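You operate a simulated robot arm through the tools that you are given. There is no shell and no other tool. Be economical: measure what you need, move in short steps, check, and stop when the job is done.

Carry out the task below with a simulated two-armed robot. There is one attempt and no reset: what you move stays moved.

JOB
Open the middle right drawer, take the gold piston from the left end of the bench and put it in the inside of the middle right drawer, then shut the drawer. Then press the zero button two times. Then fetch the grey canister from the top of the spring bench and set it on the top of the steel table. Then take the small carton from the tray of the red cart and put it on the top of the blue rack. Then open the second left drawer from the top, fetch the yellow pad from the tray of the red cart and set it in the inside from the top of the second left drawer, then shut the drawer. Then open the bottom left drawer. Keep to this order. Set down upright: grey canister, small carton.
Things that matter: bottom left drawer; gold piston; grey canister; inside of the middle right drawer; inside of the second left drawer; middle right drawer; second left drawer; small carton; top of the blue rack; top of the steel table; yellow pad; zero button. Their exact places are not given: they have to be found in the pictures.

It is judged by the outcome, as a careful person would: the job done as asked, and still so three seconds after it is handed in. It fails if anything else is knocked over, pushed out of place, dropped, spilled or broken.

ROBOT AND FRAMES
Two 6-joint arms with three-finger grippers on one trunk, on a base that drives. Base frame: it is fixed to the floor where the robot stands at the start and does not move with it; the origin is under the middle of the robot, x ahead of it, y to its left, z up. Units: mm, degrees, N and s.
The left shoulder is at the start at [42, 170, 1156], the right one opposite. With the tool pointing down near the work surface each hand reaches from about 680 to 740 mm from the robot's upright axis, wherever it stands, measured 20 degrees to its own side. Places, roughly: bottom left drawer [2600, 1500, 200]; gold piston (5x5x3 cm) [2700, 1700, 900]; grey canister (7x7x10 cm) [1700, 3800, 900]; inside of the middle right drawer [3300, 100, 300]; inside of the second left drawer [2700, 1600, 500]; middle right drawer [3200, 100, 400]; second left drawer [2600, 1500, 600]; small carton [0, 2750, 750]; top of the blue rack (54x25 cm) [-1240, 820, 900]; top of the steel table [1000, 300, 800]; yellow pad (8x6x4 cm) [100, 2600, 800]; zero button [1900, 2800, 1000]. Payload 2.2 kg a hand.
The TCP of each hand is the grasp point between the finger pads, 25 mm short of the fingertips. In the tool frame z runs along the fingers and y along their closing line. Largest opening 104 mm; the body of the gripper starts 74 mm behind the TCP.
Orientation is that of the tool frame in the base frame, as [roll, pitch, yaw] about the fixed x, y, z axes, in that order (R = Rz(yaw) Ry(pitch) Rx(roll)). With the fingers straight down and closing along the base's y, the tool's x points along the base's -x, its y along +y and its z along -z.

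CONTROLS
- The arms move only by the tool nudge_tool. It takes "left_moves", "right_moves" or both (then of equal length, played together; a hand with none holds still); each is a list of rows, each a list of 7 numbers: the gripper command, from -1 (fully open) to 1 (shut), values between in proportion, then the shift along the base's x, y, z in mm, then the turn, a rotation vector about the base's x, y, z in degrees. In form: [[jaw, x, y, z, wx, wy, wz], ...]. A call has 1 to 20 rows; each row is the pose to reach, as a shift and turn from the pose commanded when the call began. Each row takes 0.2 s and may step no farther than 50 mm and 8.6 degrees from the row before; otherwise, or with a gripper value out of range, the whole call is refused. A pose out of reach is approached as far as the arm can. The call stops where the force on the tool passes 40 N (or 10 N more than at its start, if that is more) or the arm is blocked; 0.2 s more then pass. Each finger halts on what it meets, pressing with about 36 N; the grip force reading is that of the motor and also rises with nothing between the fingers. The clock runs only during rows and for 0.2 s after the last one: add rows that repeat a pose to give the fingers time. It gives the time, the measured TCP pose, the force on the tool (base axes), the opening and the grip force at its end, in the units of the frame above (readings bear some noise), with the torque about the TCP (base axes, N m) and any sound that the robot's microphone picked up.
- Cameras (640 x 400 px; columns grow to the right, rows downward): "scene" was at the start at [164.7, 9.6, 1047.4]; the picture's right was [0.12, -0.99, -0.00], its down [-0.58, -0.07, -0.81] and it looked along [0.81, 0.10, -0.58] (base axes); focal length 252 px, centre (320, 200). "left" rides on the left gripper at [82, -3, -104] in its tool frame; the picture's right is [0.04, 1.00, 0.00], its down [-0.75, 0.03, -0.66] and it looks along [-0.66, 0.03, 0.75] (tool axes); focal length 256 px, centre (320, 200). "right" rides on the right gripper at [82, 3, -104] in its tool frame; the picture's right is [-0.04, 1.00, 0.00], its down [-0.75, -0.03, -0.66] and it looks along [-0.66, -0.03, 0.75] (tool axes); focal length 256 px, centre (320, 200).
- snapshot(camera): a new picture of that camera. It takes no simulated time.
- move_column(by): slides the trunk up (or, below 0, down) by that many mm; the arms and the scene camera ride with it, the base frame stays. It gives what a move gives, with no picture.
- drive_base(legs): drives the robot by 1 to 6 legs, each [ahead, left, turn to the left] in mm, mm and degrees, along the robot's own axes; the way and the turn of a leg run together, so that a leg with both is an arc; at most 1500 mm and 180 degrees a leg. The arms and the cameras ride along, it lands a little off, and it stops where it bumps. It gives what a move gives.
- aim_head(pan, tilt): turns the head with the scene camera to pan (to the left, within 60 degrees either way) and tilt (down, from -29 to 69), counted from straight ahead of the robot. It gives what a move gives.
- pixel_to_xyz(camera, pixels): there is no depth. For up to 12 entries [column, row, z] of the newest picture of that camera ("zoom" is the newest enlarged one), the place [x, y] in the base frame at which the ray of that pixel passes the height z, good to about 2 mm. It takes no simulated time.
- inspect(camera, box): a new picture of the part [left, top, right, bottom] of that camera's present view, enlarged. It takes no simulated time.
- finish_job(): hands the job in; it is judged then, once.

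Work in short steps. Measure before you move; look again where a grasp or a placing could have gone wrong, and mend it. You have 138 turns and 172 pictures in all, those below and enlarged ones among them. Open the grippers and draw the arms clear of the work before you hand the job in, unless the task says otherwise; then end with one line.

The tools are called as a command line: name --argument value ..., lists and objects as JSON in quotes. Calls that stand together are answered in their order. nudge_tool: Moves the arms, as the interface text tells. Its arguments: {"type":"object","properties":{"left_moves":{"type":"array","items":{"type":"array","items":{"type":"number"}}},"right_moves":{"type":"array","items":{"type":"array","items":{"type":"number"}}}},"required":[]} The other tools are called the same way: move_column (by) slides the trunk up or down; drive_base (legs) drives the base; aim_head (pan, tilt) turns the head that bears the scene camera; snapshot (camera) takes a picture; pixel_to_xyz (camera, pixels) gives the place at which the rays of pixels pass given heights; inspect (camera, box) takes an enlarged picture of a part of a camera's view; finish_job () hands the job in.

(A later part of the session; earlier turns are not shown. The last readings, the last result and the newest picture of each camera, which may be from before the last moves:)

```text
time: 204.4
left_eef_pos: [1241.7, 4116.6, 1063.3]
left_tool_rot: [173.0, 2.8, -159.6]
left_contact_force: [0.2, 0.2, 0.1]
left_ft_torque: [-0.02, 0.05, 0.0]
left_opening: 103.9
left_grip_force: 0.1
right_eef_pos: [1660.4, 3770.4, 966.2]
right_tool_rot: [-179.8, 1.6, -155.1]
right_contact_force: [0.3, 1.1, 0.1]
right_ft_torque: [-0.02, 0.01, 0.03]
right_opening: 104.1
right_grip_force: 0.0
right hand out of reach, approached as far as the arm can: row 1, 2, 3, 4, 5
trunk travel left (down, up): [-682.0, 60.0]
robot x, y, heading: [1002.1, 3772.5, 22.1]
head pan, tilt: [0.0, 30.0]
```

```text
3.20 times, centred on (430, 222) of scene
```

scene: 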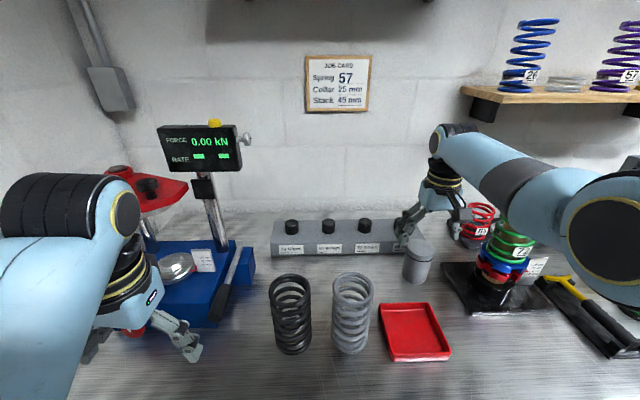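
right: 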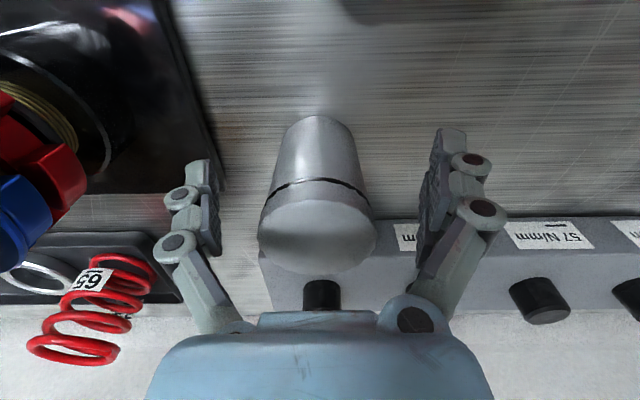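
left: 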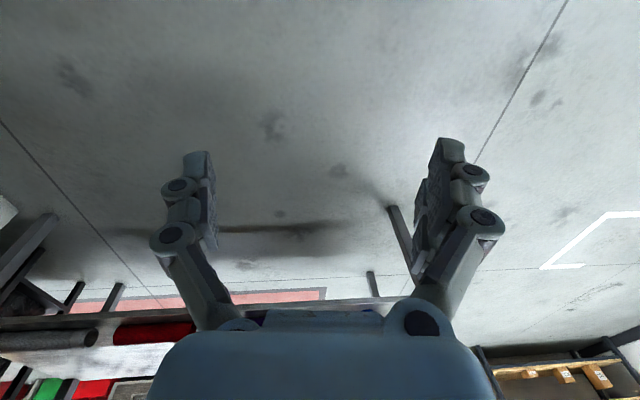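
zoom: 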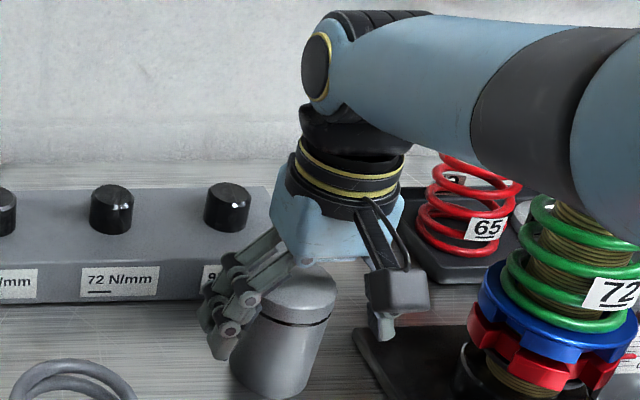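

The hand slid back 28 mm at the reach limit, still straddling. I drive ahead 27 mm and lower the trunk 28.

drive_base --legs '[[27, 0, 0]]'

move_column --by -28

snapshot --camera "right"

```text
time: 205.2
left_eef_pos: [1265.5, 4125.8, 1064.0]
left_tool_rot: [172.9, 2.9, -159.6]
left_contact_force: [-0.4, 0.1, -0.7]
left_ft_torque: [0.03, 0.01, -0.01]
left_opening: 103.9
left_grip_force: 0.0
right_eef_pos: [1686.3, 3781.4, 966.1]
right_tool_rot: [-179.8, 1.7, -154.9]
right_contact_force: [0.1, 0.7, -0.5]
right_ft_torque: [-0.02, 0.03, -0.03]
right_opening: 104.3
right_grip_force: 0.2
trunk travel left (down, up): [-682.0, 60.0]
robot x, y, heading: [1030.2, 3781.5, 22.0]
head pan, tilt: [0.0, 30.0]
```

```text
time: 206.0
left_eef_pos: [1264.1, 4126.4, 1036.1]
left_tool_rot: [173.1, 2.9, -159.6]
left_contact_force: [-0.8, 0.5, 0.3]
left_ft_torque: [0.0, -0.06, 0.03]
left_opening: 104.2
left_grip_force: 0.0
right_eef_pos: [1686.9, 3780.9, 937.7]
right_tool_rot: [-179.8, 1.7, -155.1]
right_contact_force: [-1.0, 1.1, -0.8]
right_ft_torque: [0.01, 0.02, 0.0]
right_opening: 103.8
right_grip_force: 0.1
trunk travel left (down, up): [-654.0, 88.0]
robot x, y, heading: [1027.5, 3783.7, 22.3]
head pan, tilt: [0.0, 30.0]
```

```text
88 pictures are left
```

right: 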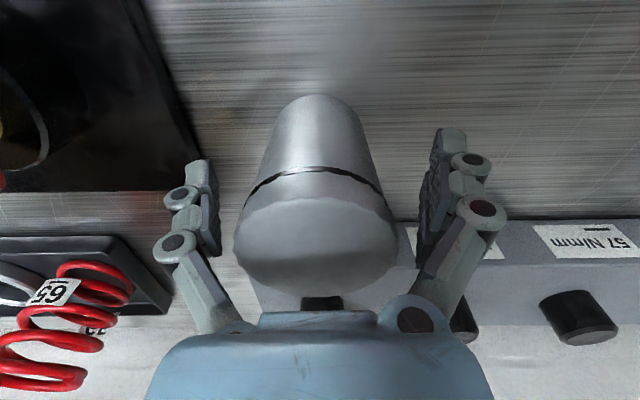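

Fingers straddle the canister at mid-height, centred. Close and lift.

nudge_tool --right_moves '[[-0.4, 0, 0, 0, 0, 0, 0], [0.2, 0, 0, 0, 0, 0, 0], [0.8, 0, 0, 0, 0, 0, 0], [0.8, 0, 0, 0, 0, 0, 0], [0.8, 0, 0, 15, 0, 0, 0], [0.8, 0, 0, 40, 0, 0, 0]]'

move_column --by 80

snapshot --camera "right"

```text
time: 207.4
left_eef_pos: [1265.5, 4126.8, 1035.0]
left_tool_rot: [173.1, 2.7, -159.6]
left_contact_force: [-0.3, 0.2, 0.6]
left_ft_torque: [0.01, -0.02, 0.01]
left_opening: 104.2
left_grip_force: 0.1
right_eef_pos: [1686.5, 3780.0, 980.0]
right_tool_rot: [-179.8, 1.6, -155.1]
right_contact_force: [-0.6, 0.2, -4.7]
right_ft_torque: [0.0, 0.0, -0.02]
right_opening: 74.4
right_grip_force: 36.2
trunk travel left (down, up): [-654.0, 88.0]
robot x, y, heading: [1026.8, 3777.4, 22.2]
head pan, tilt: [0.0, 30.0]
```

```text
time: 208.5
left_eef_pos: [1267.0, 4125.8, 1115.5]
left_tool_rot: [172.9, 2.6, -159.6]
left_contact_force: [0.4, 0.2, 0.7]
left_ft_torque: [0.0, 0.03, -0.03]
left_opening: 103.8
left_grip_force: 0.1
right_eef_pos: [1687.5, 3780.5, 1057.2]
right_tool_rot: [-179.8, 1.7, -155.1]
right_contact_force: [0.6, 0.5, -4.5]
right_ft_torque: [-0.04, 0.02, -0.01]
right_opening: 74.2
right_grip_force: 36.0
trunk travel left (down, up): [-734.0, 8.0]
robot x, y, heading: [1026.7, 3782.5, 22.2]
head pan, tilt: [0.0, 30.0]
```

```text
87 pictures are left
```

right: 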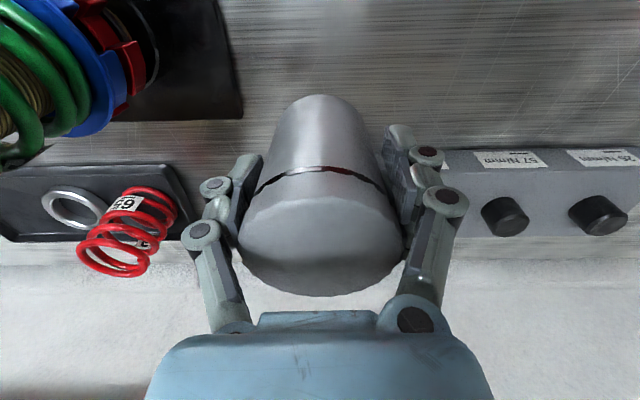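

Canister held (4.5 N). I back away, turn right 90°, and drive round to the steel table's left end, keeping clear of the cart.

drive_base --legs '[[-450, 0, 0], [0, 0, -90], [1084, -18, 0], [772, -653, 0]]'

aim_head --pan -10 --tilt 35

snapshot --camera "scene"

snapshot --camera "right"

```text
time: 225.4
left_eef_pos: [1033.4, 1338.4, 1114.7]
left_tool_rot: [173.1, 2.8, 110.5]
left_contact_force: [0.2, -0.2, -0.4]
left_ft_torque: [0.01, 0.01, 0.02]
left_opening: 103.9
left_grip_force: 0.0
right_eef_pos: [688.5, 916.8, 1056.7]
right_tool_rot: [-179.8, 1.6, 115.0]
right_contact_force: [-0.4, 0.2, -3.7]
right_ft_torque: [0.02, -0.01, 0.03]
right_opening: 74.0
right_grip_force: 36.0
trunk travel left (down, up): [-734.0, 8.0]
robot x, y, heading: [684.8, 1572.1, -67.5]
head pan, tilt: [0.0, 30.0]
```

```text
time: 226.1
left_eef_pos: [1033.0, 1339.5, 1114.3]
left_tool_rot: [173.0, 2.7, 110.4]
left_contact_force: [0.6, 0.6, 0.3]
left_ft_torque: [0.02, -0.02, 0.0]
left_opening: 104.1
left_grip_force: 0.0
right_eef_pos: [690.0, 918.9, 1058.6]
right_tool_rot: [-179.8, 1.6, 115.0]
right_contact_force: [-0.5, 0.0, -3.6]
right_ft_torque: [0.03, 0.0, -0.02]
right_opening: 74.0
right_grip_force: 35.8
trunk travel left (down, up): [-734.0, 8.0]
robot x, y, heading: [685.5, 1580.5, -67.6]
head pan, tilt: [-10.0, 35.0]
```

```text
86 pictures are left
```

scene: 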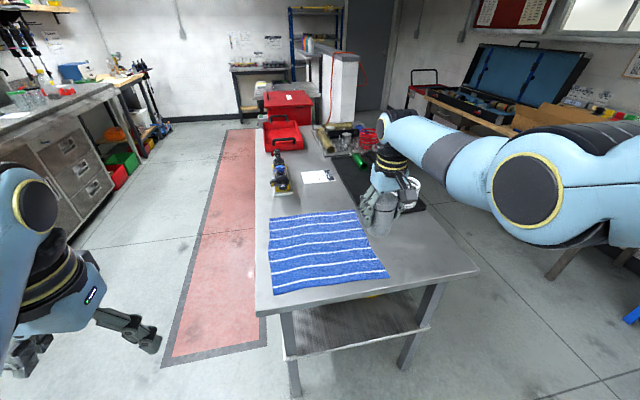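

```text
85 pictures are left
```

right: 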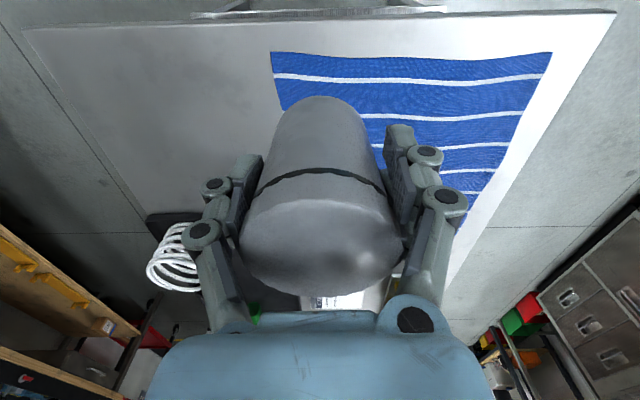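

Bare steel lies to the right of the cloth: right camera around (190,110), scene (425,255). I measure the table there.

pixel_to_xyz --camera "right" --pixels '[[190, 110, 800], [30, 30, 800], [612, 14, 800], [275, 60, 800], [285, 115, 800], [150, 215, 800]]'

pixel_to_xyz --camera "scene" --pixels '[[478, 268, 800], [258, 314, 800], [389, 276, 800], [357, 212, 800], [425, 255, 800], [275, 292, 800]]'

```text
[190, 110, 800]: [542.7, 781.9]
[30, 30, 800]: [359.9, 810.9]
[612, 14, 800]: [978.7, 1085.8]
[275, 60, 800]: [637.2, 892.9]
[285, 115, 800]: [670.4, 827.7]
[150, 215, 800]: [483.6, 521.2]
```

```text
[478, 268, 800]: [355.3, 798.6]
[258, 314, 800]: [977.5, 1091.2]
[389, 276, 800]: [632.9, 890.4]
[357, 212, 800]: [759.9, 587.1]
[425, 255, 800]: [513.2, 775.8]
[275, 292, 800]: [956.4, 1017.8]
```

Table top is z≈800 consistently. Target (545,765), clear of cloth, tray and edges. I drive there and lower 165.

drive_base --legs '[[86, -192, 0]]'

move_column --by -165

snapshot --camera "scene"

snapshot --camera "right"

```text
time: 227.8
left_eef_pos: [891.1, 1189.6, 1115.5]
left_tool_rot: [173.0, 2.7, 110.7]
left_contact_force: [0.4, 0.9, 0.5]
left_ft_torque: [0.0, 0.01, 0.0]
left_opening: 104.0
left_grip_force: 0.0
right_eef_pos: [547.7, 767.6, 1057.6]
right_tool_rot: [-179.8, 1.5, 115.1]
right_contact_force: [-1.1, -0.3, -3.6]
right_ft_torque: [0.02, 0.0, 0.03]
right_opening: 74.1
right_grip_force: 35.9
trunk travel left (down, up): [-734.0, 8.0]
robot x, y, heading: [541.2, 1430.0, -67.6]
head pan, tilt: [-10.0, 35.0]
```

```text
time: 229.6
left_eef_pos: [891.8, 1189.4, 950.5]
left_tool_rot: [173.0, 2.6, 110.7]
left_contact_force: [-0.8, -0.3, -0.5]
left_ft_torque: [0.01, 0.04, 0.01]
left_opening: 104.1
left_grip_force: 0.1
right_eef_pos: [546.4, 767.4, 893.9]
right_tool_rot: [-179.8, 1.7, 115.0]
right_contact_force: [-0.6, 0.4, -3.8]
right_ft_torque: [0.01, -0.03, -0.01]
right_opening: 74.1
right_grip_force: 36.3
trunk travel left (down, up): [-569.0, 173.0]
robot x, y, heading: [546.1, 1428.5, -67.5]
head pan, tilt: [-10.0, 35.0]
```

```text
84 pictures are left
```

scene: 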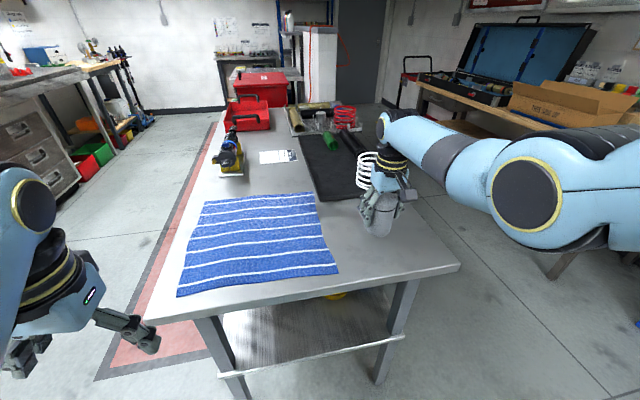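

```text
83 pictures are left
```

right: 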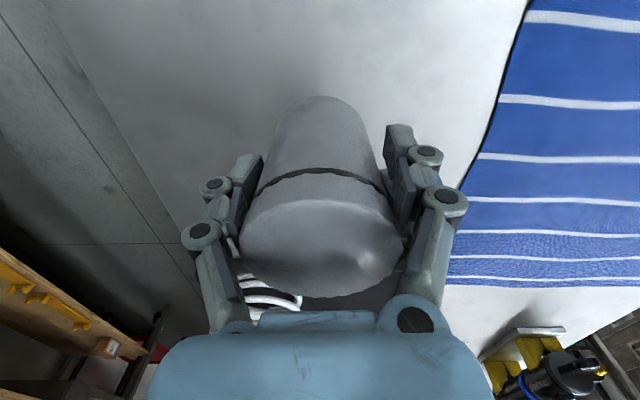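

Position looks good. I lower in small steps until contact.

nudge_tool --right_moves '[[0.8, 0, 0, -10, 0, 0, 0], [0.8, 0, 0, -18, 0, 0, 0], [0.8, 0, 0, -22, 0, 0, 0], [0.8, 0, 0, -26, 0, 0, 0], [0.8, 0, 0, -29, 0, 0, 0]]'

```text
time: 230.8
left_eef_pos: [890.8, 1189.2, 950.0]
left_tool_rot: [173.0, 2.7, 110.8]
left_contact_force: [-0.7, 0.9, -0.9]
left_ft_torque: [-0.01, 0.02, 0.0]
left_opening: 103.9
left_grip_force: 0.1
right_eef_pos: [547.8, 768.3, 863.2]
right_tool_rot: [-179.7, 1.6, 115.2]
right_contact_force: [-0.5, -0.6, -4.3]
right_ft_torque: [-0.01, 0.01, 0.01]
right_opening: 74.0
right_grip_force: 36.2
trunk travel left (down, up): [-569.0, 173.0]
robot x, y, heading: [544.0, 1426.9, -67.5]
head pan, tilt: [-10.0, 35.0]
```

nudge_tool --right_moves '[[0.8, 0, 0, -3, 0, 0, 0], [0.8, 0, 0, -6, 0, 0, 0], [0.8, 0, 0, -9, 0, 0, 0], [0.8, 0, 0, -12, 0, 0, 0]]'

```text
time: 231.8
left_eef_pos: [891.5, 1194.3, 952.4]
left_tool_rot: [173.0, 2.9, 110.7]
left_contact_force: [0.0, -1.1, 0.4]
left_ft_torque: [0.0, 0.01, 0.0]
left_opening: 104.0
left_grip_force: 0.1
right_eef_pos: [549.0, 767.5, 858.5]
right_tool_rot: [-179.6, 2.3, 115.2]
right_contact_force: [-3.3, 1.8, 36.7]
right_ft_torque: [0.22, 0.31, -0.16]
right_opening: 74.3
right_grip_force: 35.9
trunk travel left (down, up): [-569.0, 173.0]
robot x, y, heading: [545.6, 1427.9, -67.7]
head pan, tilt: [-10.0, 35.0]
```

Contact. I relieve 6 mm, open fully, and rise straight up.

nudge_tool --right_moves '[[0.8, 0, 0, 6, 0, 0, 0], [0.3, 0, 0, 6, 0, 0, 0], [-0.3, 0, 0, 6, 0, 0, 0], [-1, 0, 0, 6, 0, 0, 0], [-1, 0, 0, 6, 0, 0, 0], [-1, 0, 0, 40, 0, 0, 0], [-1, 0, 0, 80, 0, 0, 0], [-1, 0, 0, 110, 0, 0, 0]]'

move_column --by 100

snapshot --camera "right"

```text
time: 233.6
left_eef_pos: [891.8, 1191.3, 951.3]
left_tool_rot: [173.1, 2.8, 110.7]
left_contact_force: [0.1, 0.4, 0.0]
left_ft_torque: [0.0, 0.01, 0.0]
left_opening: 104.0
left_grip_force: 0.1
right_eef_pos: [546.6, 769.8, 960.1]
right_tool_rot: [-179.7, 1.6, 115.1]
right_contact_force: [0.2, 0.0, 0.1]
right_ft_torque: [0.01, 0.06, 0.0]
right_opening: 103.9
right_grip_force: 0.1
trunk travel left (down, up): [-569.0, 173.0]
robot x, y, heading: [547.4, 1429.8, -67.7]
head pan, tilt: [-10.0, 35.0]
```

```text
time: 235.0
left_eef_pos: [891.4, 1190.1, 1050.2]
left_tool_rot: [173.1, 2.7, 110.6]
left_contact_force: [-0.1, -0.3, -0.2]
left_ft_torque: [-0.01, 0.01, 0.03]
left_opening: 103.9
left_grip_force: 0.1
right_eef_pos: [548.4, 767.7, 1061.4]
right_tool_rot: [-179.8, 1.6, 115.2]
right_contact_force: [0.1, -0.1, 0.1]
right_ft_torque: [-0.03, 0.0, -0.02]
right_opening: 104.3
right_grip_force: 0.0
trunk travel left (down, up): [-669.0, 73.0]
robot x, y, heading: [545.7, 1426.7, -67.5]
head pan, tilt: [-10.0, 35.0]
```

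```text
82 pictures are left
```

right: 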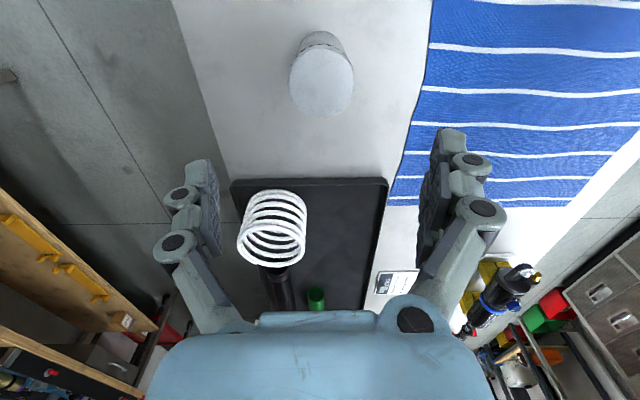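

Canister stands upright on the table. Next the cart: back off 350, turn left 180° to face it, and look.

drive_base --legs '[[-300, 0, 0], [0, 0, 179.5]]'

aim_head --pan 5 --tilt 35

snapshot --camera "scene"

```text
time: 244.5
left_eef_pos: [75.2, 1927.9, 1051.1]
left_tool_rot: [172.9, 2.7, -66.9]
left_contact_force: [-0.3, -0.4, 0.0]
left_ft_torque: [-0.04, -0.02, 0.0]
left_opening: 103.9
left_grip_force: 0.2
right_eef_pos: [400.3, 2363.9, 1062.1]
right_tool_rot: [-179.8, 1.8, -62.5]
right_contact_force: [0.5, 0.3, -0.1]
right_ft_torque: [0.01, 0.01, 0.02]
right_opening: 103.9
right_grip_force: 0.0
trunk travel left (down, up): [-669.0, 73.0]
robot x, y, heading: [426.0, 1704.7, 115.0]
head pan, tilt: [-10.0, 35.0]
```

```text
time: 245.2
left_eef_pos: [76.1, 1928.0, 1051.0]
left_tool_rot: [173.0, 2.7, -67.0]
left_contact_force: [-0.2, 0.4, 0.9]
left_ft_torque: [0.02, -0.01, 0.0]
left_opening: 104.0
left_grip_force: 0.0
right_eef_pos: [401.0, 2362.7, 1061.9]
right_tool_rot: [-179.8, 1.6, -62.5]
right_contact_force: [0.1, 0.4, 0.7]
right_ft_torque: [-0.03, 0.03, 0.0]
right_opening: 104.3
right_grip_force: 0.0
trunk travel left (down, up): [-669.0, 73.0]
robot x, y, heading: [432.6, 1707.0, 114.8]
head pan, tilt: [5.0, 35.0]
```

```text
81 pictures are left
```

scene: 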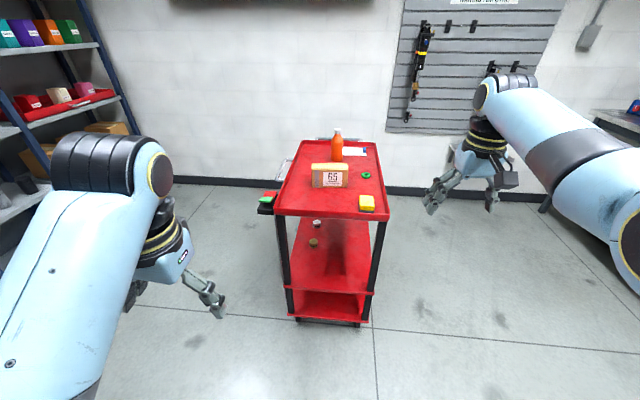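

Cart: small carton "65" at (330,176), yellow pad at (367,203). Zoom and measure.

inspect --camera "scene" --box '[250, 120, 410, 230]'

pixel_to_xyz --camera "scene" --pixels '[[330, 188, 760], [312, 187, 760], [349, 187, 760], [367, 210, 760], [276, 214, 760], [388, 218, 760], [305, 142, 760], [375, 142, 760], [337, 160, 760]]'

```text
3.64 times, centred on (330, 175) of scene
```

zoom: 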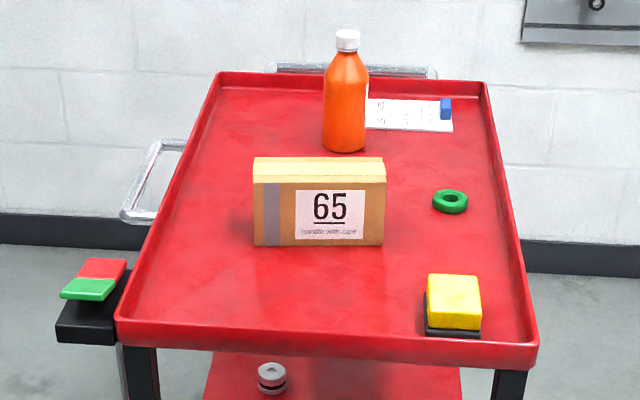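

```text
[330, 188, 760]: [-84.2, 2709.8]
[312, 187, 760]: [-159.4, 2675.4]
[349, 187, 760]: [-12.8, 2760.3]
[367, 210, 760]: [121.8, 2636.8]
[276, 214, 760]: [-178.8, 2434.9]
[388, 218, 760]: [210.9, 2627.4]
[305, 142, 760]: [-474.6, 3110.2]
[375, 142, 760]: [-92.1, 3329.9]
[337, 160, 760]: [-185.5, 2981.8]
```

Carton is ~165 wide but thin front-to-back, so I'll turn the right wrist 90° to close along the robot's forward direction. First drive closer, then rotate.

drive_base --legs '[[0, 263, 0], [330, 0, 0]]'

nudge_tool --right_moves '[[-1, 0, 0, 0, 0, 0, 8.2], [-1, 0, 0, 0, 0, 0, 16.4], [-1, 0, 0, 0, 0, 0, 24.6], [-1, 0, 0, 0, 0, 0, 32.8], [-1, 0, 0, 0, 0, 0, 41], [-1, 0, 0, 0, 0, 0, 49.2], [-1, 0, 0, 0, 0, 0, 57.4], [-1, 0, 0, 0, 0, 0, 65.6], [-1, 0, 0, 0, 0, 0, 73.8], [-1, 0, 0, 0, 0, 0, 82], [-1, 0, 0, 0, 0, 0, 90]]'

snapshot --camera "right"

snapshot --camera "scene"

```text
time: 248.9
left_eef_pos: [-298.1, 2132.1, 1049.8]
left_tool_rot: [173.0, 2.7, -67.0]
left_contact_force: [0.3, 0.4, 0.5]
left_ft_torque: [0.02, 0.02, 0.01]
left_opening: 104.3
left_grip_force: 0.1
right_eef_pos: [26.4, 2567.6, 1061.6]
right_tool_rot: [-179.8, 1.6, -62.5]
right_contact_force: [-0.4, 0.5, 0.3]
right_ft_torque: [-0.01, 0.01, 0.0]
right_opening: 103.8
right_grip_force: 0.1
trunk travel left (down, up): [-669.0, 73.0]
robot x, y, heading: [56.2, 1906.5, 114.6]
head pan, tilt: [5.0, 35.0]
```

```text
time: 251.3
left_eef_pos: [-299.3, 2130.5, 1051.4]
left_tool_rot: [173.1, 2.7, -67.1]
left_contact_force: [-0.1, 0.5, -0.5]
left_ft_torque: [-0.04, 0.01, -0.02]
left_opening: 103.6
left_grip_force: 0.0
right_eef_pos: [26.2, 2567.6, 1062.9]
right_tool_rot: [-179.8, 1.7, 27.5]
right_contact_force: [0.3, 0.7, -0.1]
right_ft_torque: [-0.01, 0.04, -0.01]
right_opening: 103.9
right_grip_force: 0.2
trunk travel left (down, up): [-669.0, 73.0]
robot x, y, heading: [59.9, 1908.2, 114.7]
head pan, tilt: [5.0, 35.0]
```

```text
79 pictures are left
```

right: 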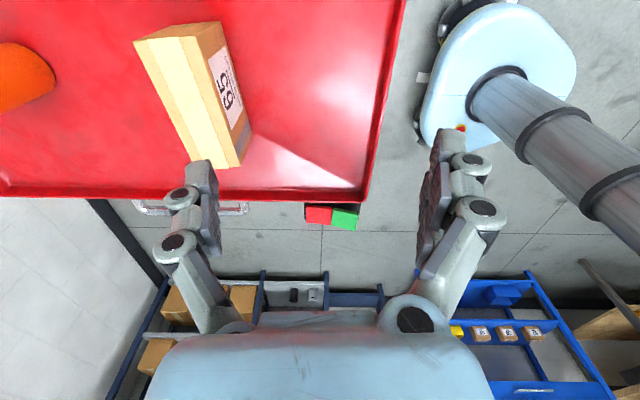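

```text
78 pictures are left
```

scene: 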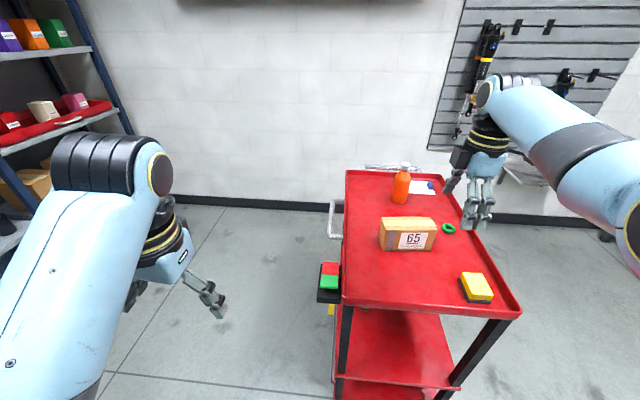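

I zoom the scene view of the carton to get its corners.

inspect --camera "scene" --box '[350, 180, 500, 290]'

inspect --camera "right" --box '[100, 0, 320, 200]'

```text
3.64 times, centred on (425, 235) of scene
```

zoom: 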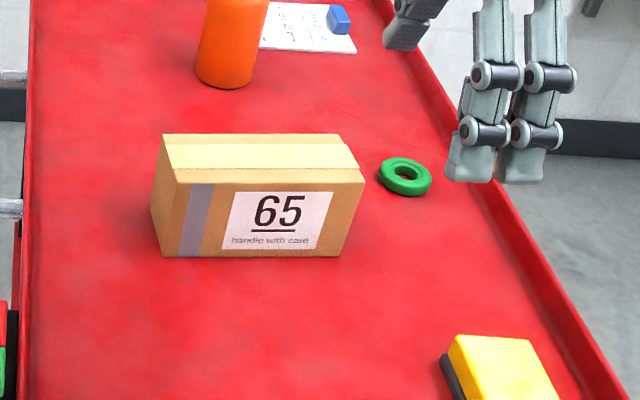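

```text
2.00 times, centred on (210, 100) of right
```

zoom: 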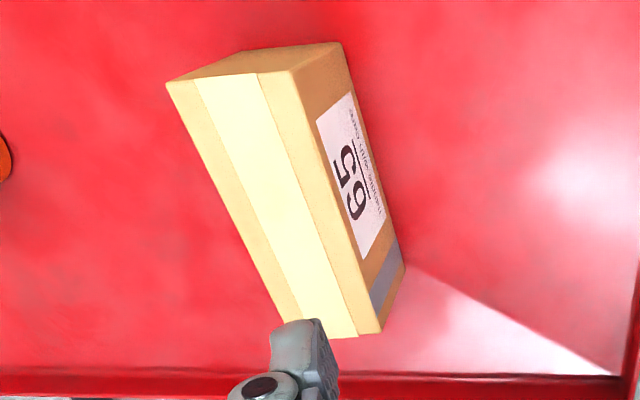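

pixel_to_xyz --camera "zoom" --pixels '[[343, 43, 750], [405, 266, 750], [168, 85, 830], [290, 70, 830], [380, 333, 830], [168, 85, 850], [290, 70, 850], [380, 333, 850], [343, 43, 770], [405, 266, 770]]'

pixel_to_xyz --camera "scene" --pixels '[[382, 249, 750], [431, 249, 750], [382, 249, 770], [431, 249, 770], [436, 229, 830], [436, 229, 850], [480, 300, 770]]'

```text
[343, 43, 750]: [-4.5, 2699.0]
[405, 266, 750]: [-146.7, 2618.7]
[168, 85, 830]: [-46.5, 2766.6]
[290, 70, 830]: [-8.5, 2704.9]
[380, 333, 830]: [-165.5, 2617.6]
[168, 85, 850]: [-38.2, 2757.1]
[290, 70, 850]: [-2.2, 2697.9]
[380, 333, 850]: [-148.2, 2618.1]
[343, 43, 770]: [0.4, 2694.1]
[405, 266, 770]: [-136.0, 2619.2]
```

```text
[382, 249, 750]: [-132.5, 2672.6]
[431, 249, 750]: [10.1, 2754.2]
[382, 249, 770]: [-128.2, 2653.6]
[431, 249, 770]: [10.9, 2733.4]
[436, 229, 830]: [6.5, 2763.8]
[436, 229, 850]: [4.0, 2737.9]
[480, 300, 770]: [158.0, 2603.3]
```

Carton: base z≈803, top ≈885, 150×64, centre ≈ (−70,2685), long axis at ~29.6°. I drive the hand over it and trim the yaw +2°.

drive_base --legs '[[143, 38, 0]]'

nudge_tool --right_moves '[[-1, 0, 0, -20, 0, 0, 2], [-1, 0, 0, -40, 0, 0, 2], [-1, 0, 0, -60, 0, 0, 2], [-1, 0, 0, -60, 0, 0, 2]]'

snapshot --camera "right"

snapshot --camera "scene"

```text
time: 252.7
left_eef_pos: [-395.8, 2244.6, 1049.9]
left_tool_rot: [173.0, 2.7, -66.7]
left_contact_force: [0.0, -0.1, 0.5]
left_ft_torque: [0.01, -0.03, 0.0]
left_opening: 104.0
left_grip_force: 0.2
right_eef_pos: [-73.0, 2682.6, 1061.3]
right_tool_rot: [-179.9, 1.7, 27.8]
right_contact_force: [0.1, 0.1, -0.8]
right_ft_torque: [0.04, 0.01, 0.02]
right_opening: 104.2
right_grip_force: 0.1
trunk travel left (down, up): [-669.0, 73.0]
robot x, y, heading: [-39.8, 2024.4, 114.9]
head pan, tilt: [5.0, 35.0]
```

```text
time: 253.7
left_eef_pos: [-395.6, 2244.3, 1049.9]
left_tool_rot: [173.0, 2.6, -66.7]
left_contact_force: [0.5, 0.7, 0.0]
left_ft_torque: [0.04, 0.0, -0.02]
left_opening: 104.0
left_grip_force: 0.0
right_eef_pos: [-72.9, 2683.3, 1001.9]
right_tool_rot: [-179.8, 1.7, 29.8]
right_contact_force: [-0.2, -0.4, -0.5]
right_ft_torque: [0.01, -0.01, 0.02]
right_opening: 103.8
right_grip_force: 0.1
trunk travel left (down, up): [-669.0, 73.0]
robot x, y, heading: [-39.9, 2026.8, 115.1]
head pan, tilt: [5.0, 35.0]
```

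```text
75 pictures are left
```

right: 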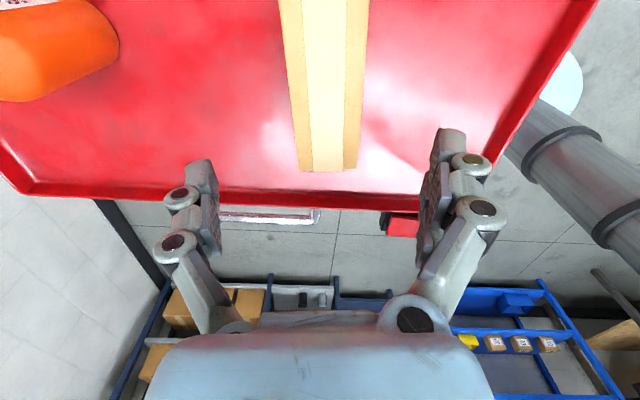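

```text
74 pictures are left
```

scene: 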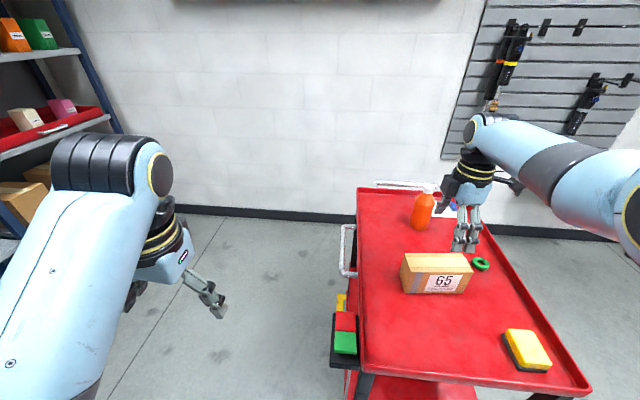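

Carton is centred between the fingers (col ~326, left end at row 170 → ±75). Lower the trunk 120 and check.

move_column --by -120

snapshot --camera "right"

inspect --camera "scene" --box '[360, 150, 560, 300]'

```text
time: 255.2
left_eef_pos: [-395.4, 2245.0, 930.5]
left_tool_rot: [173.1, 2.7, -66.7]
left_contact_force: [-0.3, 0.7, -0.2]
left_ft_torque: [-0.02, 0.03, 0.0]
left_opening: 104.0
left_grip_force: 0.2
right_eef_pos: [-73.0, 2681.8, 882.2]
right_tool_rot: [-179.9, 1.7, 29.7]
right_contact_force: [-0.3, 0.6, 0.2]
right_ft_torque: [0.02, 0.01, 0.01]
right_opening: 103.9
right_grip_force: 0.0
trunk travel left (down, up): [-549.0, 193.0]
robot x, y, heading: [-38.6, 2022.3, 114.6]
head pan, tilt: [5.0, 35.0]
```

```text
73 pictures are left
```

right: 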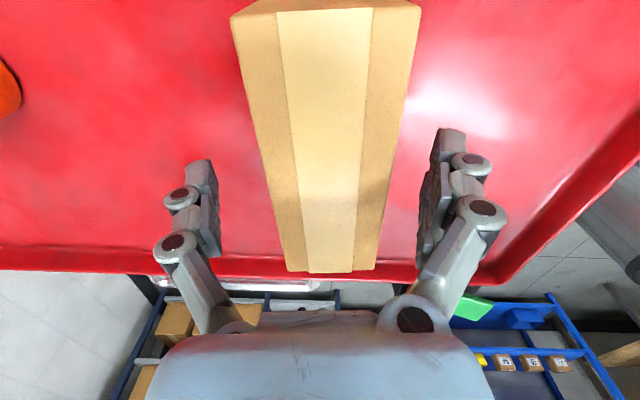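

```text
2.67 times, centred on (460, 225) of scene
```

zoom: 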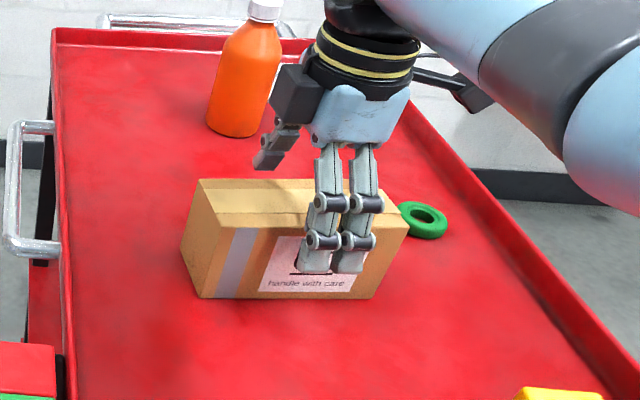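

Nearly centred; shift 7 mm left, lower 28 mm, close, lift a little.

nudge_tool --right_moves '[[-1, -6, -3, -10, 0, 0, 0], [-1, -6, -3, -28, 0, 0, 0], [-0.4, -6, -3, -28, 0, 0, 0], [0.2, -6, -3, -28, 0, 0, 0], [0.9, -6, -3, -28, 0, 0, 0], [0.9, -6, -3, -28, 0, 0, 0], [0.9, -6, -3, -10, 0, 0, 0], [0.9, -6, -3, 20, 0, 0, 0]]'

inspect --camera "scene" --box '[360, 130, 580, 300]'

```text
time: 257.0
left_eef_pos: [-396.3, 2244.6, 930.2]
left_tool_rot: [173.0, 2.7, -66.7]
left_contact_force: [0.5, 0.0, 0.2]
left_ft_torque: [-0.03, 0.01, -0.01]
left_opening: 103.9
left_grip_force: 0.0
right_eef_pos: [-77.3, 2682.7, 902.4]
right_tool_rot: [-179.9, 1.7, 29.9]
right_contact_force: [0.2, -0.4, -4.4]
right_ft_torque: [0.0, 0.02, -0.05]
right_opening: 64.8
right_grip_force: 36.6
trunk travel left (down, up): [-549.0, 193.0]
robot x, y, heading: [-36.6, 2024.4, 115.1]
head pan, tilt: [5.0, 35.0]
```

```text
2.35 times, centred on (470, 215) of scene
```

zoom: 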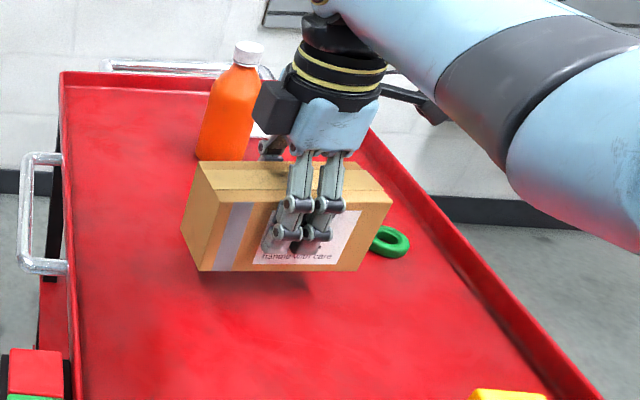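

Carton held (64.8 mm). I raise the trunk 150, back off 400 and look toward the blue rack on the left.

move_column --by 170

drive_base --legs '[[-500, 0, 0], [0, 0, 60]]'

aim_head --pan 10 --tilt 25

snapshot --camera "scene"

```text
time: 258.9
left_eef_pos: [-395.5, 2246.0, 1100.1]
left_tool_rot: [173.0, 2.6, -66.8]
left_contact_force: [-0.8, 0.1, -0.2]
left_ft_torque: [-0.05, 0.03, -0.01]
left_opening: 103.9
left_grip_force: 0.0
right_eef_pos: [-78.8, 2680.3, 1071.4]
right_tool_rot: [-179.8, 1.7, 29.8]
right_contact_force: [0.2, -0.3, -5.6]
right_ft_torque: [-0.01, 0.01, 0.0]
right_opening: 64.8
right_grip_force: 36.5
trunk travel left (down, up): [-719.0, 23.0]
robot x, y, heading: [-38.1, 2027.1, 114.9]
head pan, tilt: [5.0, 35.0]
```

```text
time: 264.6
left_eef_pos: [-187.9, 1354.9, 1100.1]
left_tool_rot: [173.0, 2.7, -5.6]
left_contact_force: [-0.5, 0.2, 0.4]
left_ft_torque: [-0.01, 0.0, -0.01]
left_opening: 104.1
left_grip_force: 0.1
right_eef_pos: [-415.0, 1842.2, 1071.6]
right_tool_rot: [-180.0, 1.7, 90.8]
right_contact_force: [-0.6, 0.0, -4.9]
right_ft_torque: [-0.02, 0.04, -0.03]
right_opening: 64.7
right_grip_force: 36.2
trunk travel left (down, up): [-719.0, 23.0]
robot x, y, heading: [178.2, 1561.3, 176.2]
head pan, tilt: [5.0, 35.0]
```

```text
time: 265.3
left_eef_pos: [-186.2, 1354.3, 1101.0]
left_tool_rot: [173.1, 2.6, -5.6]
left_contact_force: [0.9, -0.4, 0.1]
left_ft_torque: [-0.02, -0.01, -0.02]
left_opening: 104.1
left_grip_force: 0.0
right_eef_pos: [-415.6, 1841.6, 1072.1]
right_tool_rot: [-179.9, 1.7, 91.0]
right_contact_force: [-0.1, 0.3, -3.7]
right_ft_torque: [0.02, 0.04, 0.01]
right_opening: 64.6
right_grip_force: 36.3
trunk travel left (down, up): [-719.0, 23.0]
robot x, y, heading: [179.7, 1561.7, 176.3]
head pan, tilt: [10.0, 25.0]
```

```text
70 pictures are left
```

scene: 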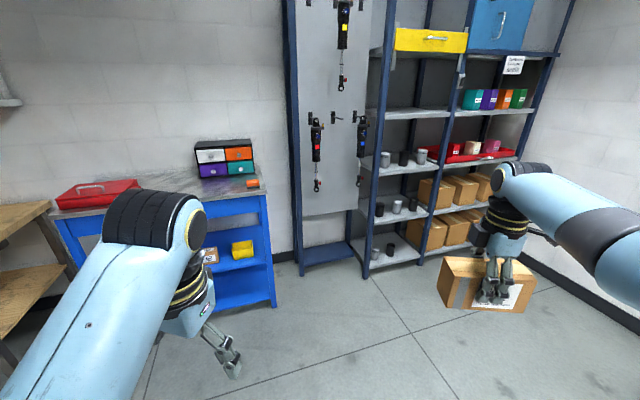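

The low blue rack (60–270,180–300) has a grey top with a red toolbox, bin box and orange item. I zoom.

inspect --camera "scene" --box '[30, 120, 310, 310]'

pixel_to_xyz --camera "scene" --pixels '[[55, 217, 900], [266, 192, 900], [262, 178, 900], [275, 302, 0], [140, 185, 900], [140, 205, 900], [200, 200, 900]]'

```text
2.11 times, centred on (170, 215) of scene
```

zoom: 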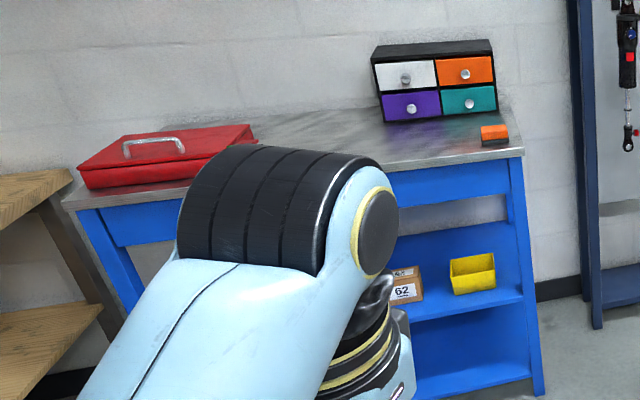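

```text
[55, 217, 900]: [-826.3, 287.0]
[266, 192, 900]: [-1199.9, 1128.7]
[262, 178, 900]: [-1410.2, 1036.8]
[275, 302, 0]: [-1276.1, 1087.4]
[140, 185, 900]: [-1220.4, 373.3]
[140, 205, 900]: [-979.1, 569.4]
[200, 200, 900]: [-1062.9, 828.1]
```

Rack front edge runs from (−1200,1129) to (−826,287); I face it squarely (heading 204°) with the hand toward ≈(−1145,739), stopping 150 short to look.

drive_base --legs '[[0, 0, 27.8], [780, 453, 0]]'

aim_head --pan -5 --tilt 35

snapshot --camera "scene"

snapshot --camera "right"

```text
time: 271.5
left_eef_pos: [-563.3, 461.2, 1099.7]
left_tool_rot: [173.0, 2.8, 23.0]
left_contact_force: [-0.2, -0.2, 0.2]
left_ft_torque: [0.03, -0.03, -0.01]
left_opening: 104.0
left_grip_force: 0.1
right_eef_pos: [-997.4, 778.9, 1071.8]
right_tool_rot: [-179.9, 1.7, 119.6]
right_contact_force: [-0.6, -0.4, -3.9]
right_ft_torque: [-0.02, 0.02, -0.01]
right_opening: 64.7
right_grip_force: 36.4
trunk travel left (down, up): [-719.0, 23.0]
robot x, y, heading: [-342.0, 817.5, -155.1]
head pan, tilt: [10.0, 25.0]
```

```text
time: 272.3
left_eef_pos: [-564.6, 460.3, 1100.1]
left_tool_rot: [173.0, 2.7, 23.1]
left_contact_force: [0.4, -0.6, -0.5]
left_ft_torque: [-0.05, -0.02, -0.02]
left_opening: 103.9
left_grip_force: 0.0
right_eef_pos: [-996.9, 779.0, 1071.5]
right_tool_rot: [-179.9, 1.7, 119.6]
right_contact_force: [0.0, 0.3, -4.9]
right_ft_torque: [-0.03, 0.01, -0.01]
right_opening: 64.8
right_grip_force: 36.1
trunk travel left (down, up): [-719.0, 23.0]
robot x, y, heading: [-341.9, 811.4, -155.1]
head pan, tilt: [-5.0, 35.0]
```

```text
68 pictures are left
```

scene: 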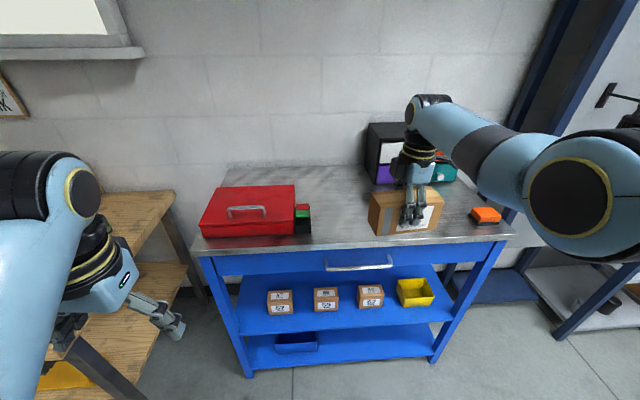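

```text
67 pictures are left
```

right: 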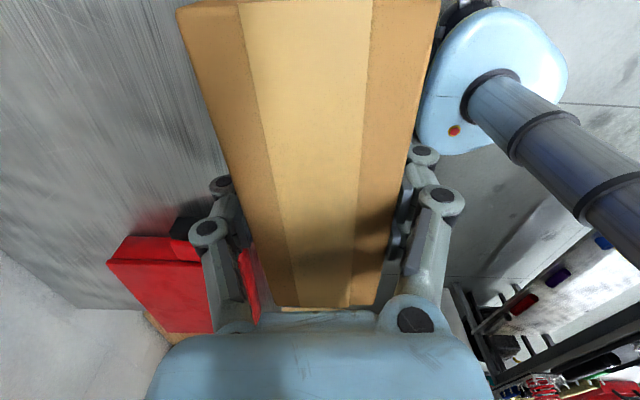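

Free area between the red/green item (303,218), bins (385,185) and orange item (485,215). Measure.

pixel_to_xyz --camera "scene" --pixels '[[350, 215, 900], [311, 232, 900], [311, 205, 900], [372, 185, 900], [472, 222, 900], [215, 248, 900], [508, 237, 900], [350, 246, 900]]'

```text
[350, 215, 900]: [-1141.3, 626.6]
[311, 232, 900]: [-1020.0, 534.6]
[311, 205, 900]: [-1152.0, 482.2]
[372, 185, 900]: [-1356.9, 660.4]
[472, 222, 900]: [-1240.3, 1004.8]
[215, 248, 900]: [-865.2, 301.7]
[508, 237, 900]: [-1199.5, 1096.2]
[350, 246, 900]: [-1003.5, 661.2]
```

Target (−1188,775). I drive there (ahead 175, right 77), straighten the carton −5°, then lower.

drive_base --legs '[[175, -77, 0]]'

nudge_tool --right_moves '[[0.9, 0, 0, 0, 0, 0, -3], [0.9, 0, 0, 0, 0, 0, -5], [0.9, 0, 0, 0, 0, 0, -5]]'

move_column --by -85

snapshot --camera "scene"

```text
time: 273.8
left_eef_pos: [-753.9, 457.5, 1099.8]
left_tool_rot: [173.0, 2.7, 23.3]
left_contact_force: [-0.7, 0.5, 0.2]
left_ft_torque: [0.02, -0.03, 0.0]
left_opening: 104.2
left_grip_force: 0.1
right_eef_pos: [-1187.9, 771.2, 1071.4]
right_tool_rot: [-179.9, 1.7, 120.0]
right_contact_force: [0.2, -0.6, -5.2]
right_ft_torque: [-0.01, -0.03, -0.01]
right_opening: 64.7
right_grip_force: 36.2
trunk travel left (down, up): [-719.0, 23.0]
robot x, y, heading: [-530.7, 811.4, -154.8]
head pan, tilt: [-5.0, 35.0]
```

```text
time: 274.6
left_eef_pos: [-751.3, 455.9, 1101.0]
left_tool_rot: [172.9, 2.7, 23.4]
left_contact_force: [-0.2, 0.7, 0.0]
left_ft_torque: [0.0, 0.04, 0.01]
left_opening: 103.8
left_grip_force: 0.0
right_eef_pos: [-1187.2, 772.0, 1071.7]
right_tool_rot: [-179.9, 1.7, 114.9]
right_contact_force: [0.1, 0.9, -4.8]
right_ft_torque: [-0.02, -0.01, -0.01]
right_opening: 64.4
right_grip_force: 36.0
trunk travel left (down, up): [-719.0, 23.0]
robot x, y, heading: [-530.1, 811.7, -154.9]
head pan, tilt: [-5.0, 35.0]
```

```text
time: 275.8
left_eef_pos: [-752.6, 456.8, 1016.9]
left_tool_rot: [173.1, 2.6, 23.5]
left_contact_force: [-0.2, 0.4, 0.2]
left_ft_torque: [0.02, -0.02, 0.01]
left_opening: 104.1
left_grip_force: 0.0
right_eef_pos: [-1186.9, 771.9, 987.2]
right_tool_rot: [-180.0, 1.7, 114.9]
right_contact_force: [-0.1, -0.1, -4.4]
right_ft_torque: [-0.06, 0.01, 0.0]
right_opening: 64.7
right_grip_force: 36.0
trunk travel left (down, up): [-634.0, 108.0]
robot x, y, heading: [-530.3, 815.1, -154.9]
head pan, tilt: [-5.0, 35.0]
```

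```text
66 pictures are left
```

scene: 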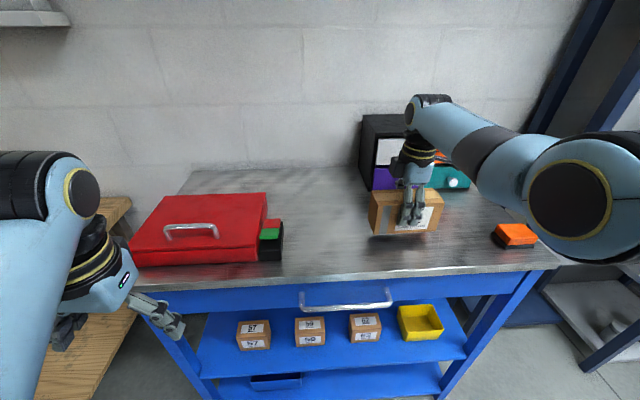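

Carton hovers over the free spot. Lower 20 by trunk, then small steps to contact.

move_column --by -22

nudge_tool --right_moves '[[0.9, 0, 0, -4, 0, 0, 0], [0.9, 0, 0, -8, 0, 0, 0], [0.9, 0, 0, -12, 0, 0, 0], [0.9, 0, 0, -15, 0, 0, 0]]'

```text
time: 276.5
left_eef_pos: [-751.6, 456.4, 994.2]
left_tool_rot: [173.0, 2.7, 23.4]
left_contact_force: [0.9, 1.2, 0.7]
left_ft_torque: [-0.01, 0.01, -0.01]
left_opening: 104.3
left_grip_force: 0.1
right_eef_pos: [-1187.6, 772.2, 965.3]
right_tool_rot: [-179.9, 1.8, 114.9]
right_contact_force: [0.2, 0.1, -4.5]
right_ft_torque: [-0.04, 0.0, 0.01]
right_opening: 64.7
right_grip_force: 36.1
trunk travel left (down, up): [-612.0, 130.0]
robot x, y, heading: [-532.2, 816.2, -155.1]
head pan, tilt: [-5.0, 35.0]
```

```text
time: 277.5
left_eef_pos: [-748.8, 457.3, 994.7]
left_tool_rot: [173.0, 3.0, 23.4]
left_contact_force: [0.4, 0.2, -0.4]
left_ft_torque: [-0.01, 0.01, 0.01]
left_opening: 104.2
left_grip_force: 0.0
right_eef_pos: [-1187.3, 771.6, 955.6]
right_tool_rot: [-179.4, 1.6, 114.9]
right_contact_force: [2.0, 6.9, 34.2]
right_ft_torque: [-0.2, -1.18, 0.27]
right_opening: 65.1
right_grip_force: 35.9
trunk travel left (down, up): [-612.0, 130.0]
robot x, y, heading: [-535.2, 815.8, -154.7]
head pan, tilt: [-5.0, 35.0]
```

Contact at z≈956. I relieve 5 mm, open and rise.

nudge_tool --right_moves '[[0.9, 0, 0, 5, 0, 0, 0], [0.4, 0, 0, 5, 0, 0, 0], [0, 0, 0, 5, 0, 0, 0], [-0.7, 0, 0, 5, 0, 0, 0], [-0.9, 0, 0, 5, 0, 0, 0], [-0.9, 0, 0, 40, 0, 0, 0], [-0.9, 0, 0, 80, 0, 0, 0], [-0.9, 0, 0, 100, 0, 0, 0]]'

move_column --by 100

snapshot --camera "scene"

```text
time: 279.3
left_eef_pos: [-751.9, 456.6, 993.1]
left_tool_rot: [173.0, 2.7, 23.4]
left_contact_force: [-0.5, -1.1, -1.3]
left_ft_torque: [0.02, 0.0, -0.03]
left_opening: 103.8
left_grip_force: 0.1
right_eef_pos: [-1187.6, 771.6, 1049.2]
right_tool_rot: [-179.9, 1.7, 115.0]
right_contact_force: [-0.3, -1.1, -0.1]
right_ft_torque: [-0.02, -0.01, 0.03]
right_opening: 98.9
right_grip_force: 0.0
trunk travel left (down, up): [-612.0, 130.0]
robot x, y, heading: [-531.3, 813.8, -155.0]
head pan, tilt: [-5.0, 35.0]
```

```text
time: 280.6
left_eef_pos: [-751.4, 456.9, 1095.3]
left_tool_rot: [173.0, 2.6, 23.5]
left_contact_force: [-0.2, -0.9, -1.2]
left_ft_torque: [-0.01, 0.02, 0.03]
left_opening: 104.0
left_grip_force: 0.1
right_eef_pos: [-1189.1, 772.3, 1150.0]
right_tool_rot: [-180.0, 1.8, 114.9]
right_contact_force: [0.7, -0.3, -0.7]
right_ft_torque: [0.02, 0.01, 0.0]
right_opening: 99.0
right_grip_force: 0.0
trunk travel left (down, up): [-712.0, 30.0]
robot x, y, heading: [-534.4, 812.6, -154.7]
head pan, tilt: [-5.0, 35.0]
```

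```text
65 pictures are left
```

scene: 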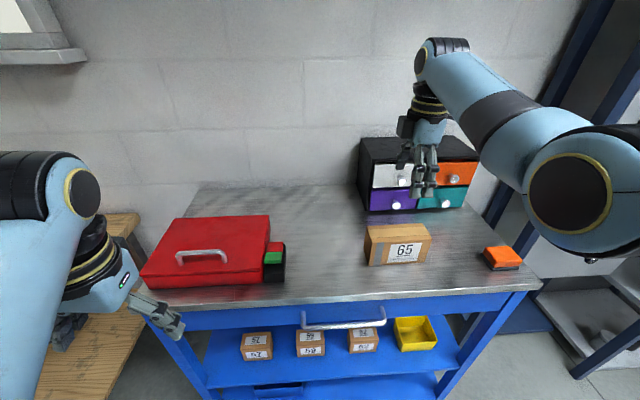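

Carton stands on the rack, label upright. Now to the left drawers: back off, turn round and drive via the table's left end into the aisle.

drive_base --legs '[[-300, 0, 0], [0, 0, -180], [674, 469, 0], [791, -314, 0], [232, -598, 0]]'

aim_head --pan -10 --tilt 30

snapshot --camera "scene"

```text
time: 301.2
left_eef_pos: [1657.9, 1583.0, 1093.9]
left_tool_rot: [173.0, 2.6, -157.4]
left_contact_force: [-0.6, -0.6, -0.3]
left_ft_torque: [0.01, -0.01, 0.0]
left_opening: 104.1
left_grip_force: 0.0
right_eef_pos: [2088.5, 1260.8, 1149.5]
right_tool_rot: [-180.0, 1.7, -65.9]
right_contact_force: [-0.4, 0.6, -0.8]
right_ft_torque: [0.0, 0.02, -0.02]
right_opening: 98.9
right_grip_force: 0.0
trunk travel left (down, up): [-712.0, 30.0]
robot x, y, heading: [1433.0, 1227.0, 24.1]
head pan, tilt: [-5.0, 35.0]
```

```text
time: 301.9
left_eef_pos: [1656.8, 1582.0, 1094.2]
left_tool_rot: [173.0, 2.7, -157.4]
left_contact_force: [0.3, -0.1, 0.0]
left_ft_torque: [0.0, 0.0, -0.01]
left_opening: 104.1
left_grip_force: 0.0
right_eef_pos: [2089.4, 1260.1, 1150.3]
right_tool_rot: [-179.8, 1.6, -65.9]
right_contact_force: [0.1, -0.5, 0.5]
right_ft_torque: [0.0, 0.03, -0.01]
right_opening: 99.2
right_grip_force: 0.0
trunk travel left (down, up): [-712.0, 30.0]
robot x, y, heading: [1431.9, 1229.8, 24.4]
head pan, tilt: [-10.0, 30.0]
```

```text
64 pictures are left
```

scene: 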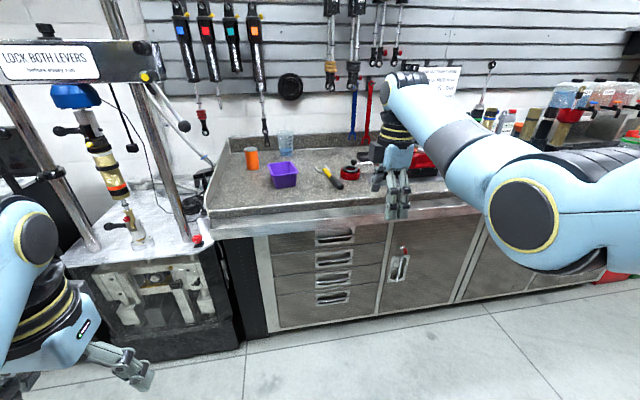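

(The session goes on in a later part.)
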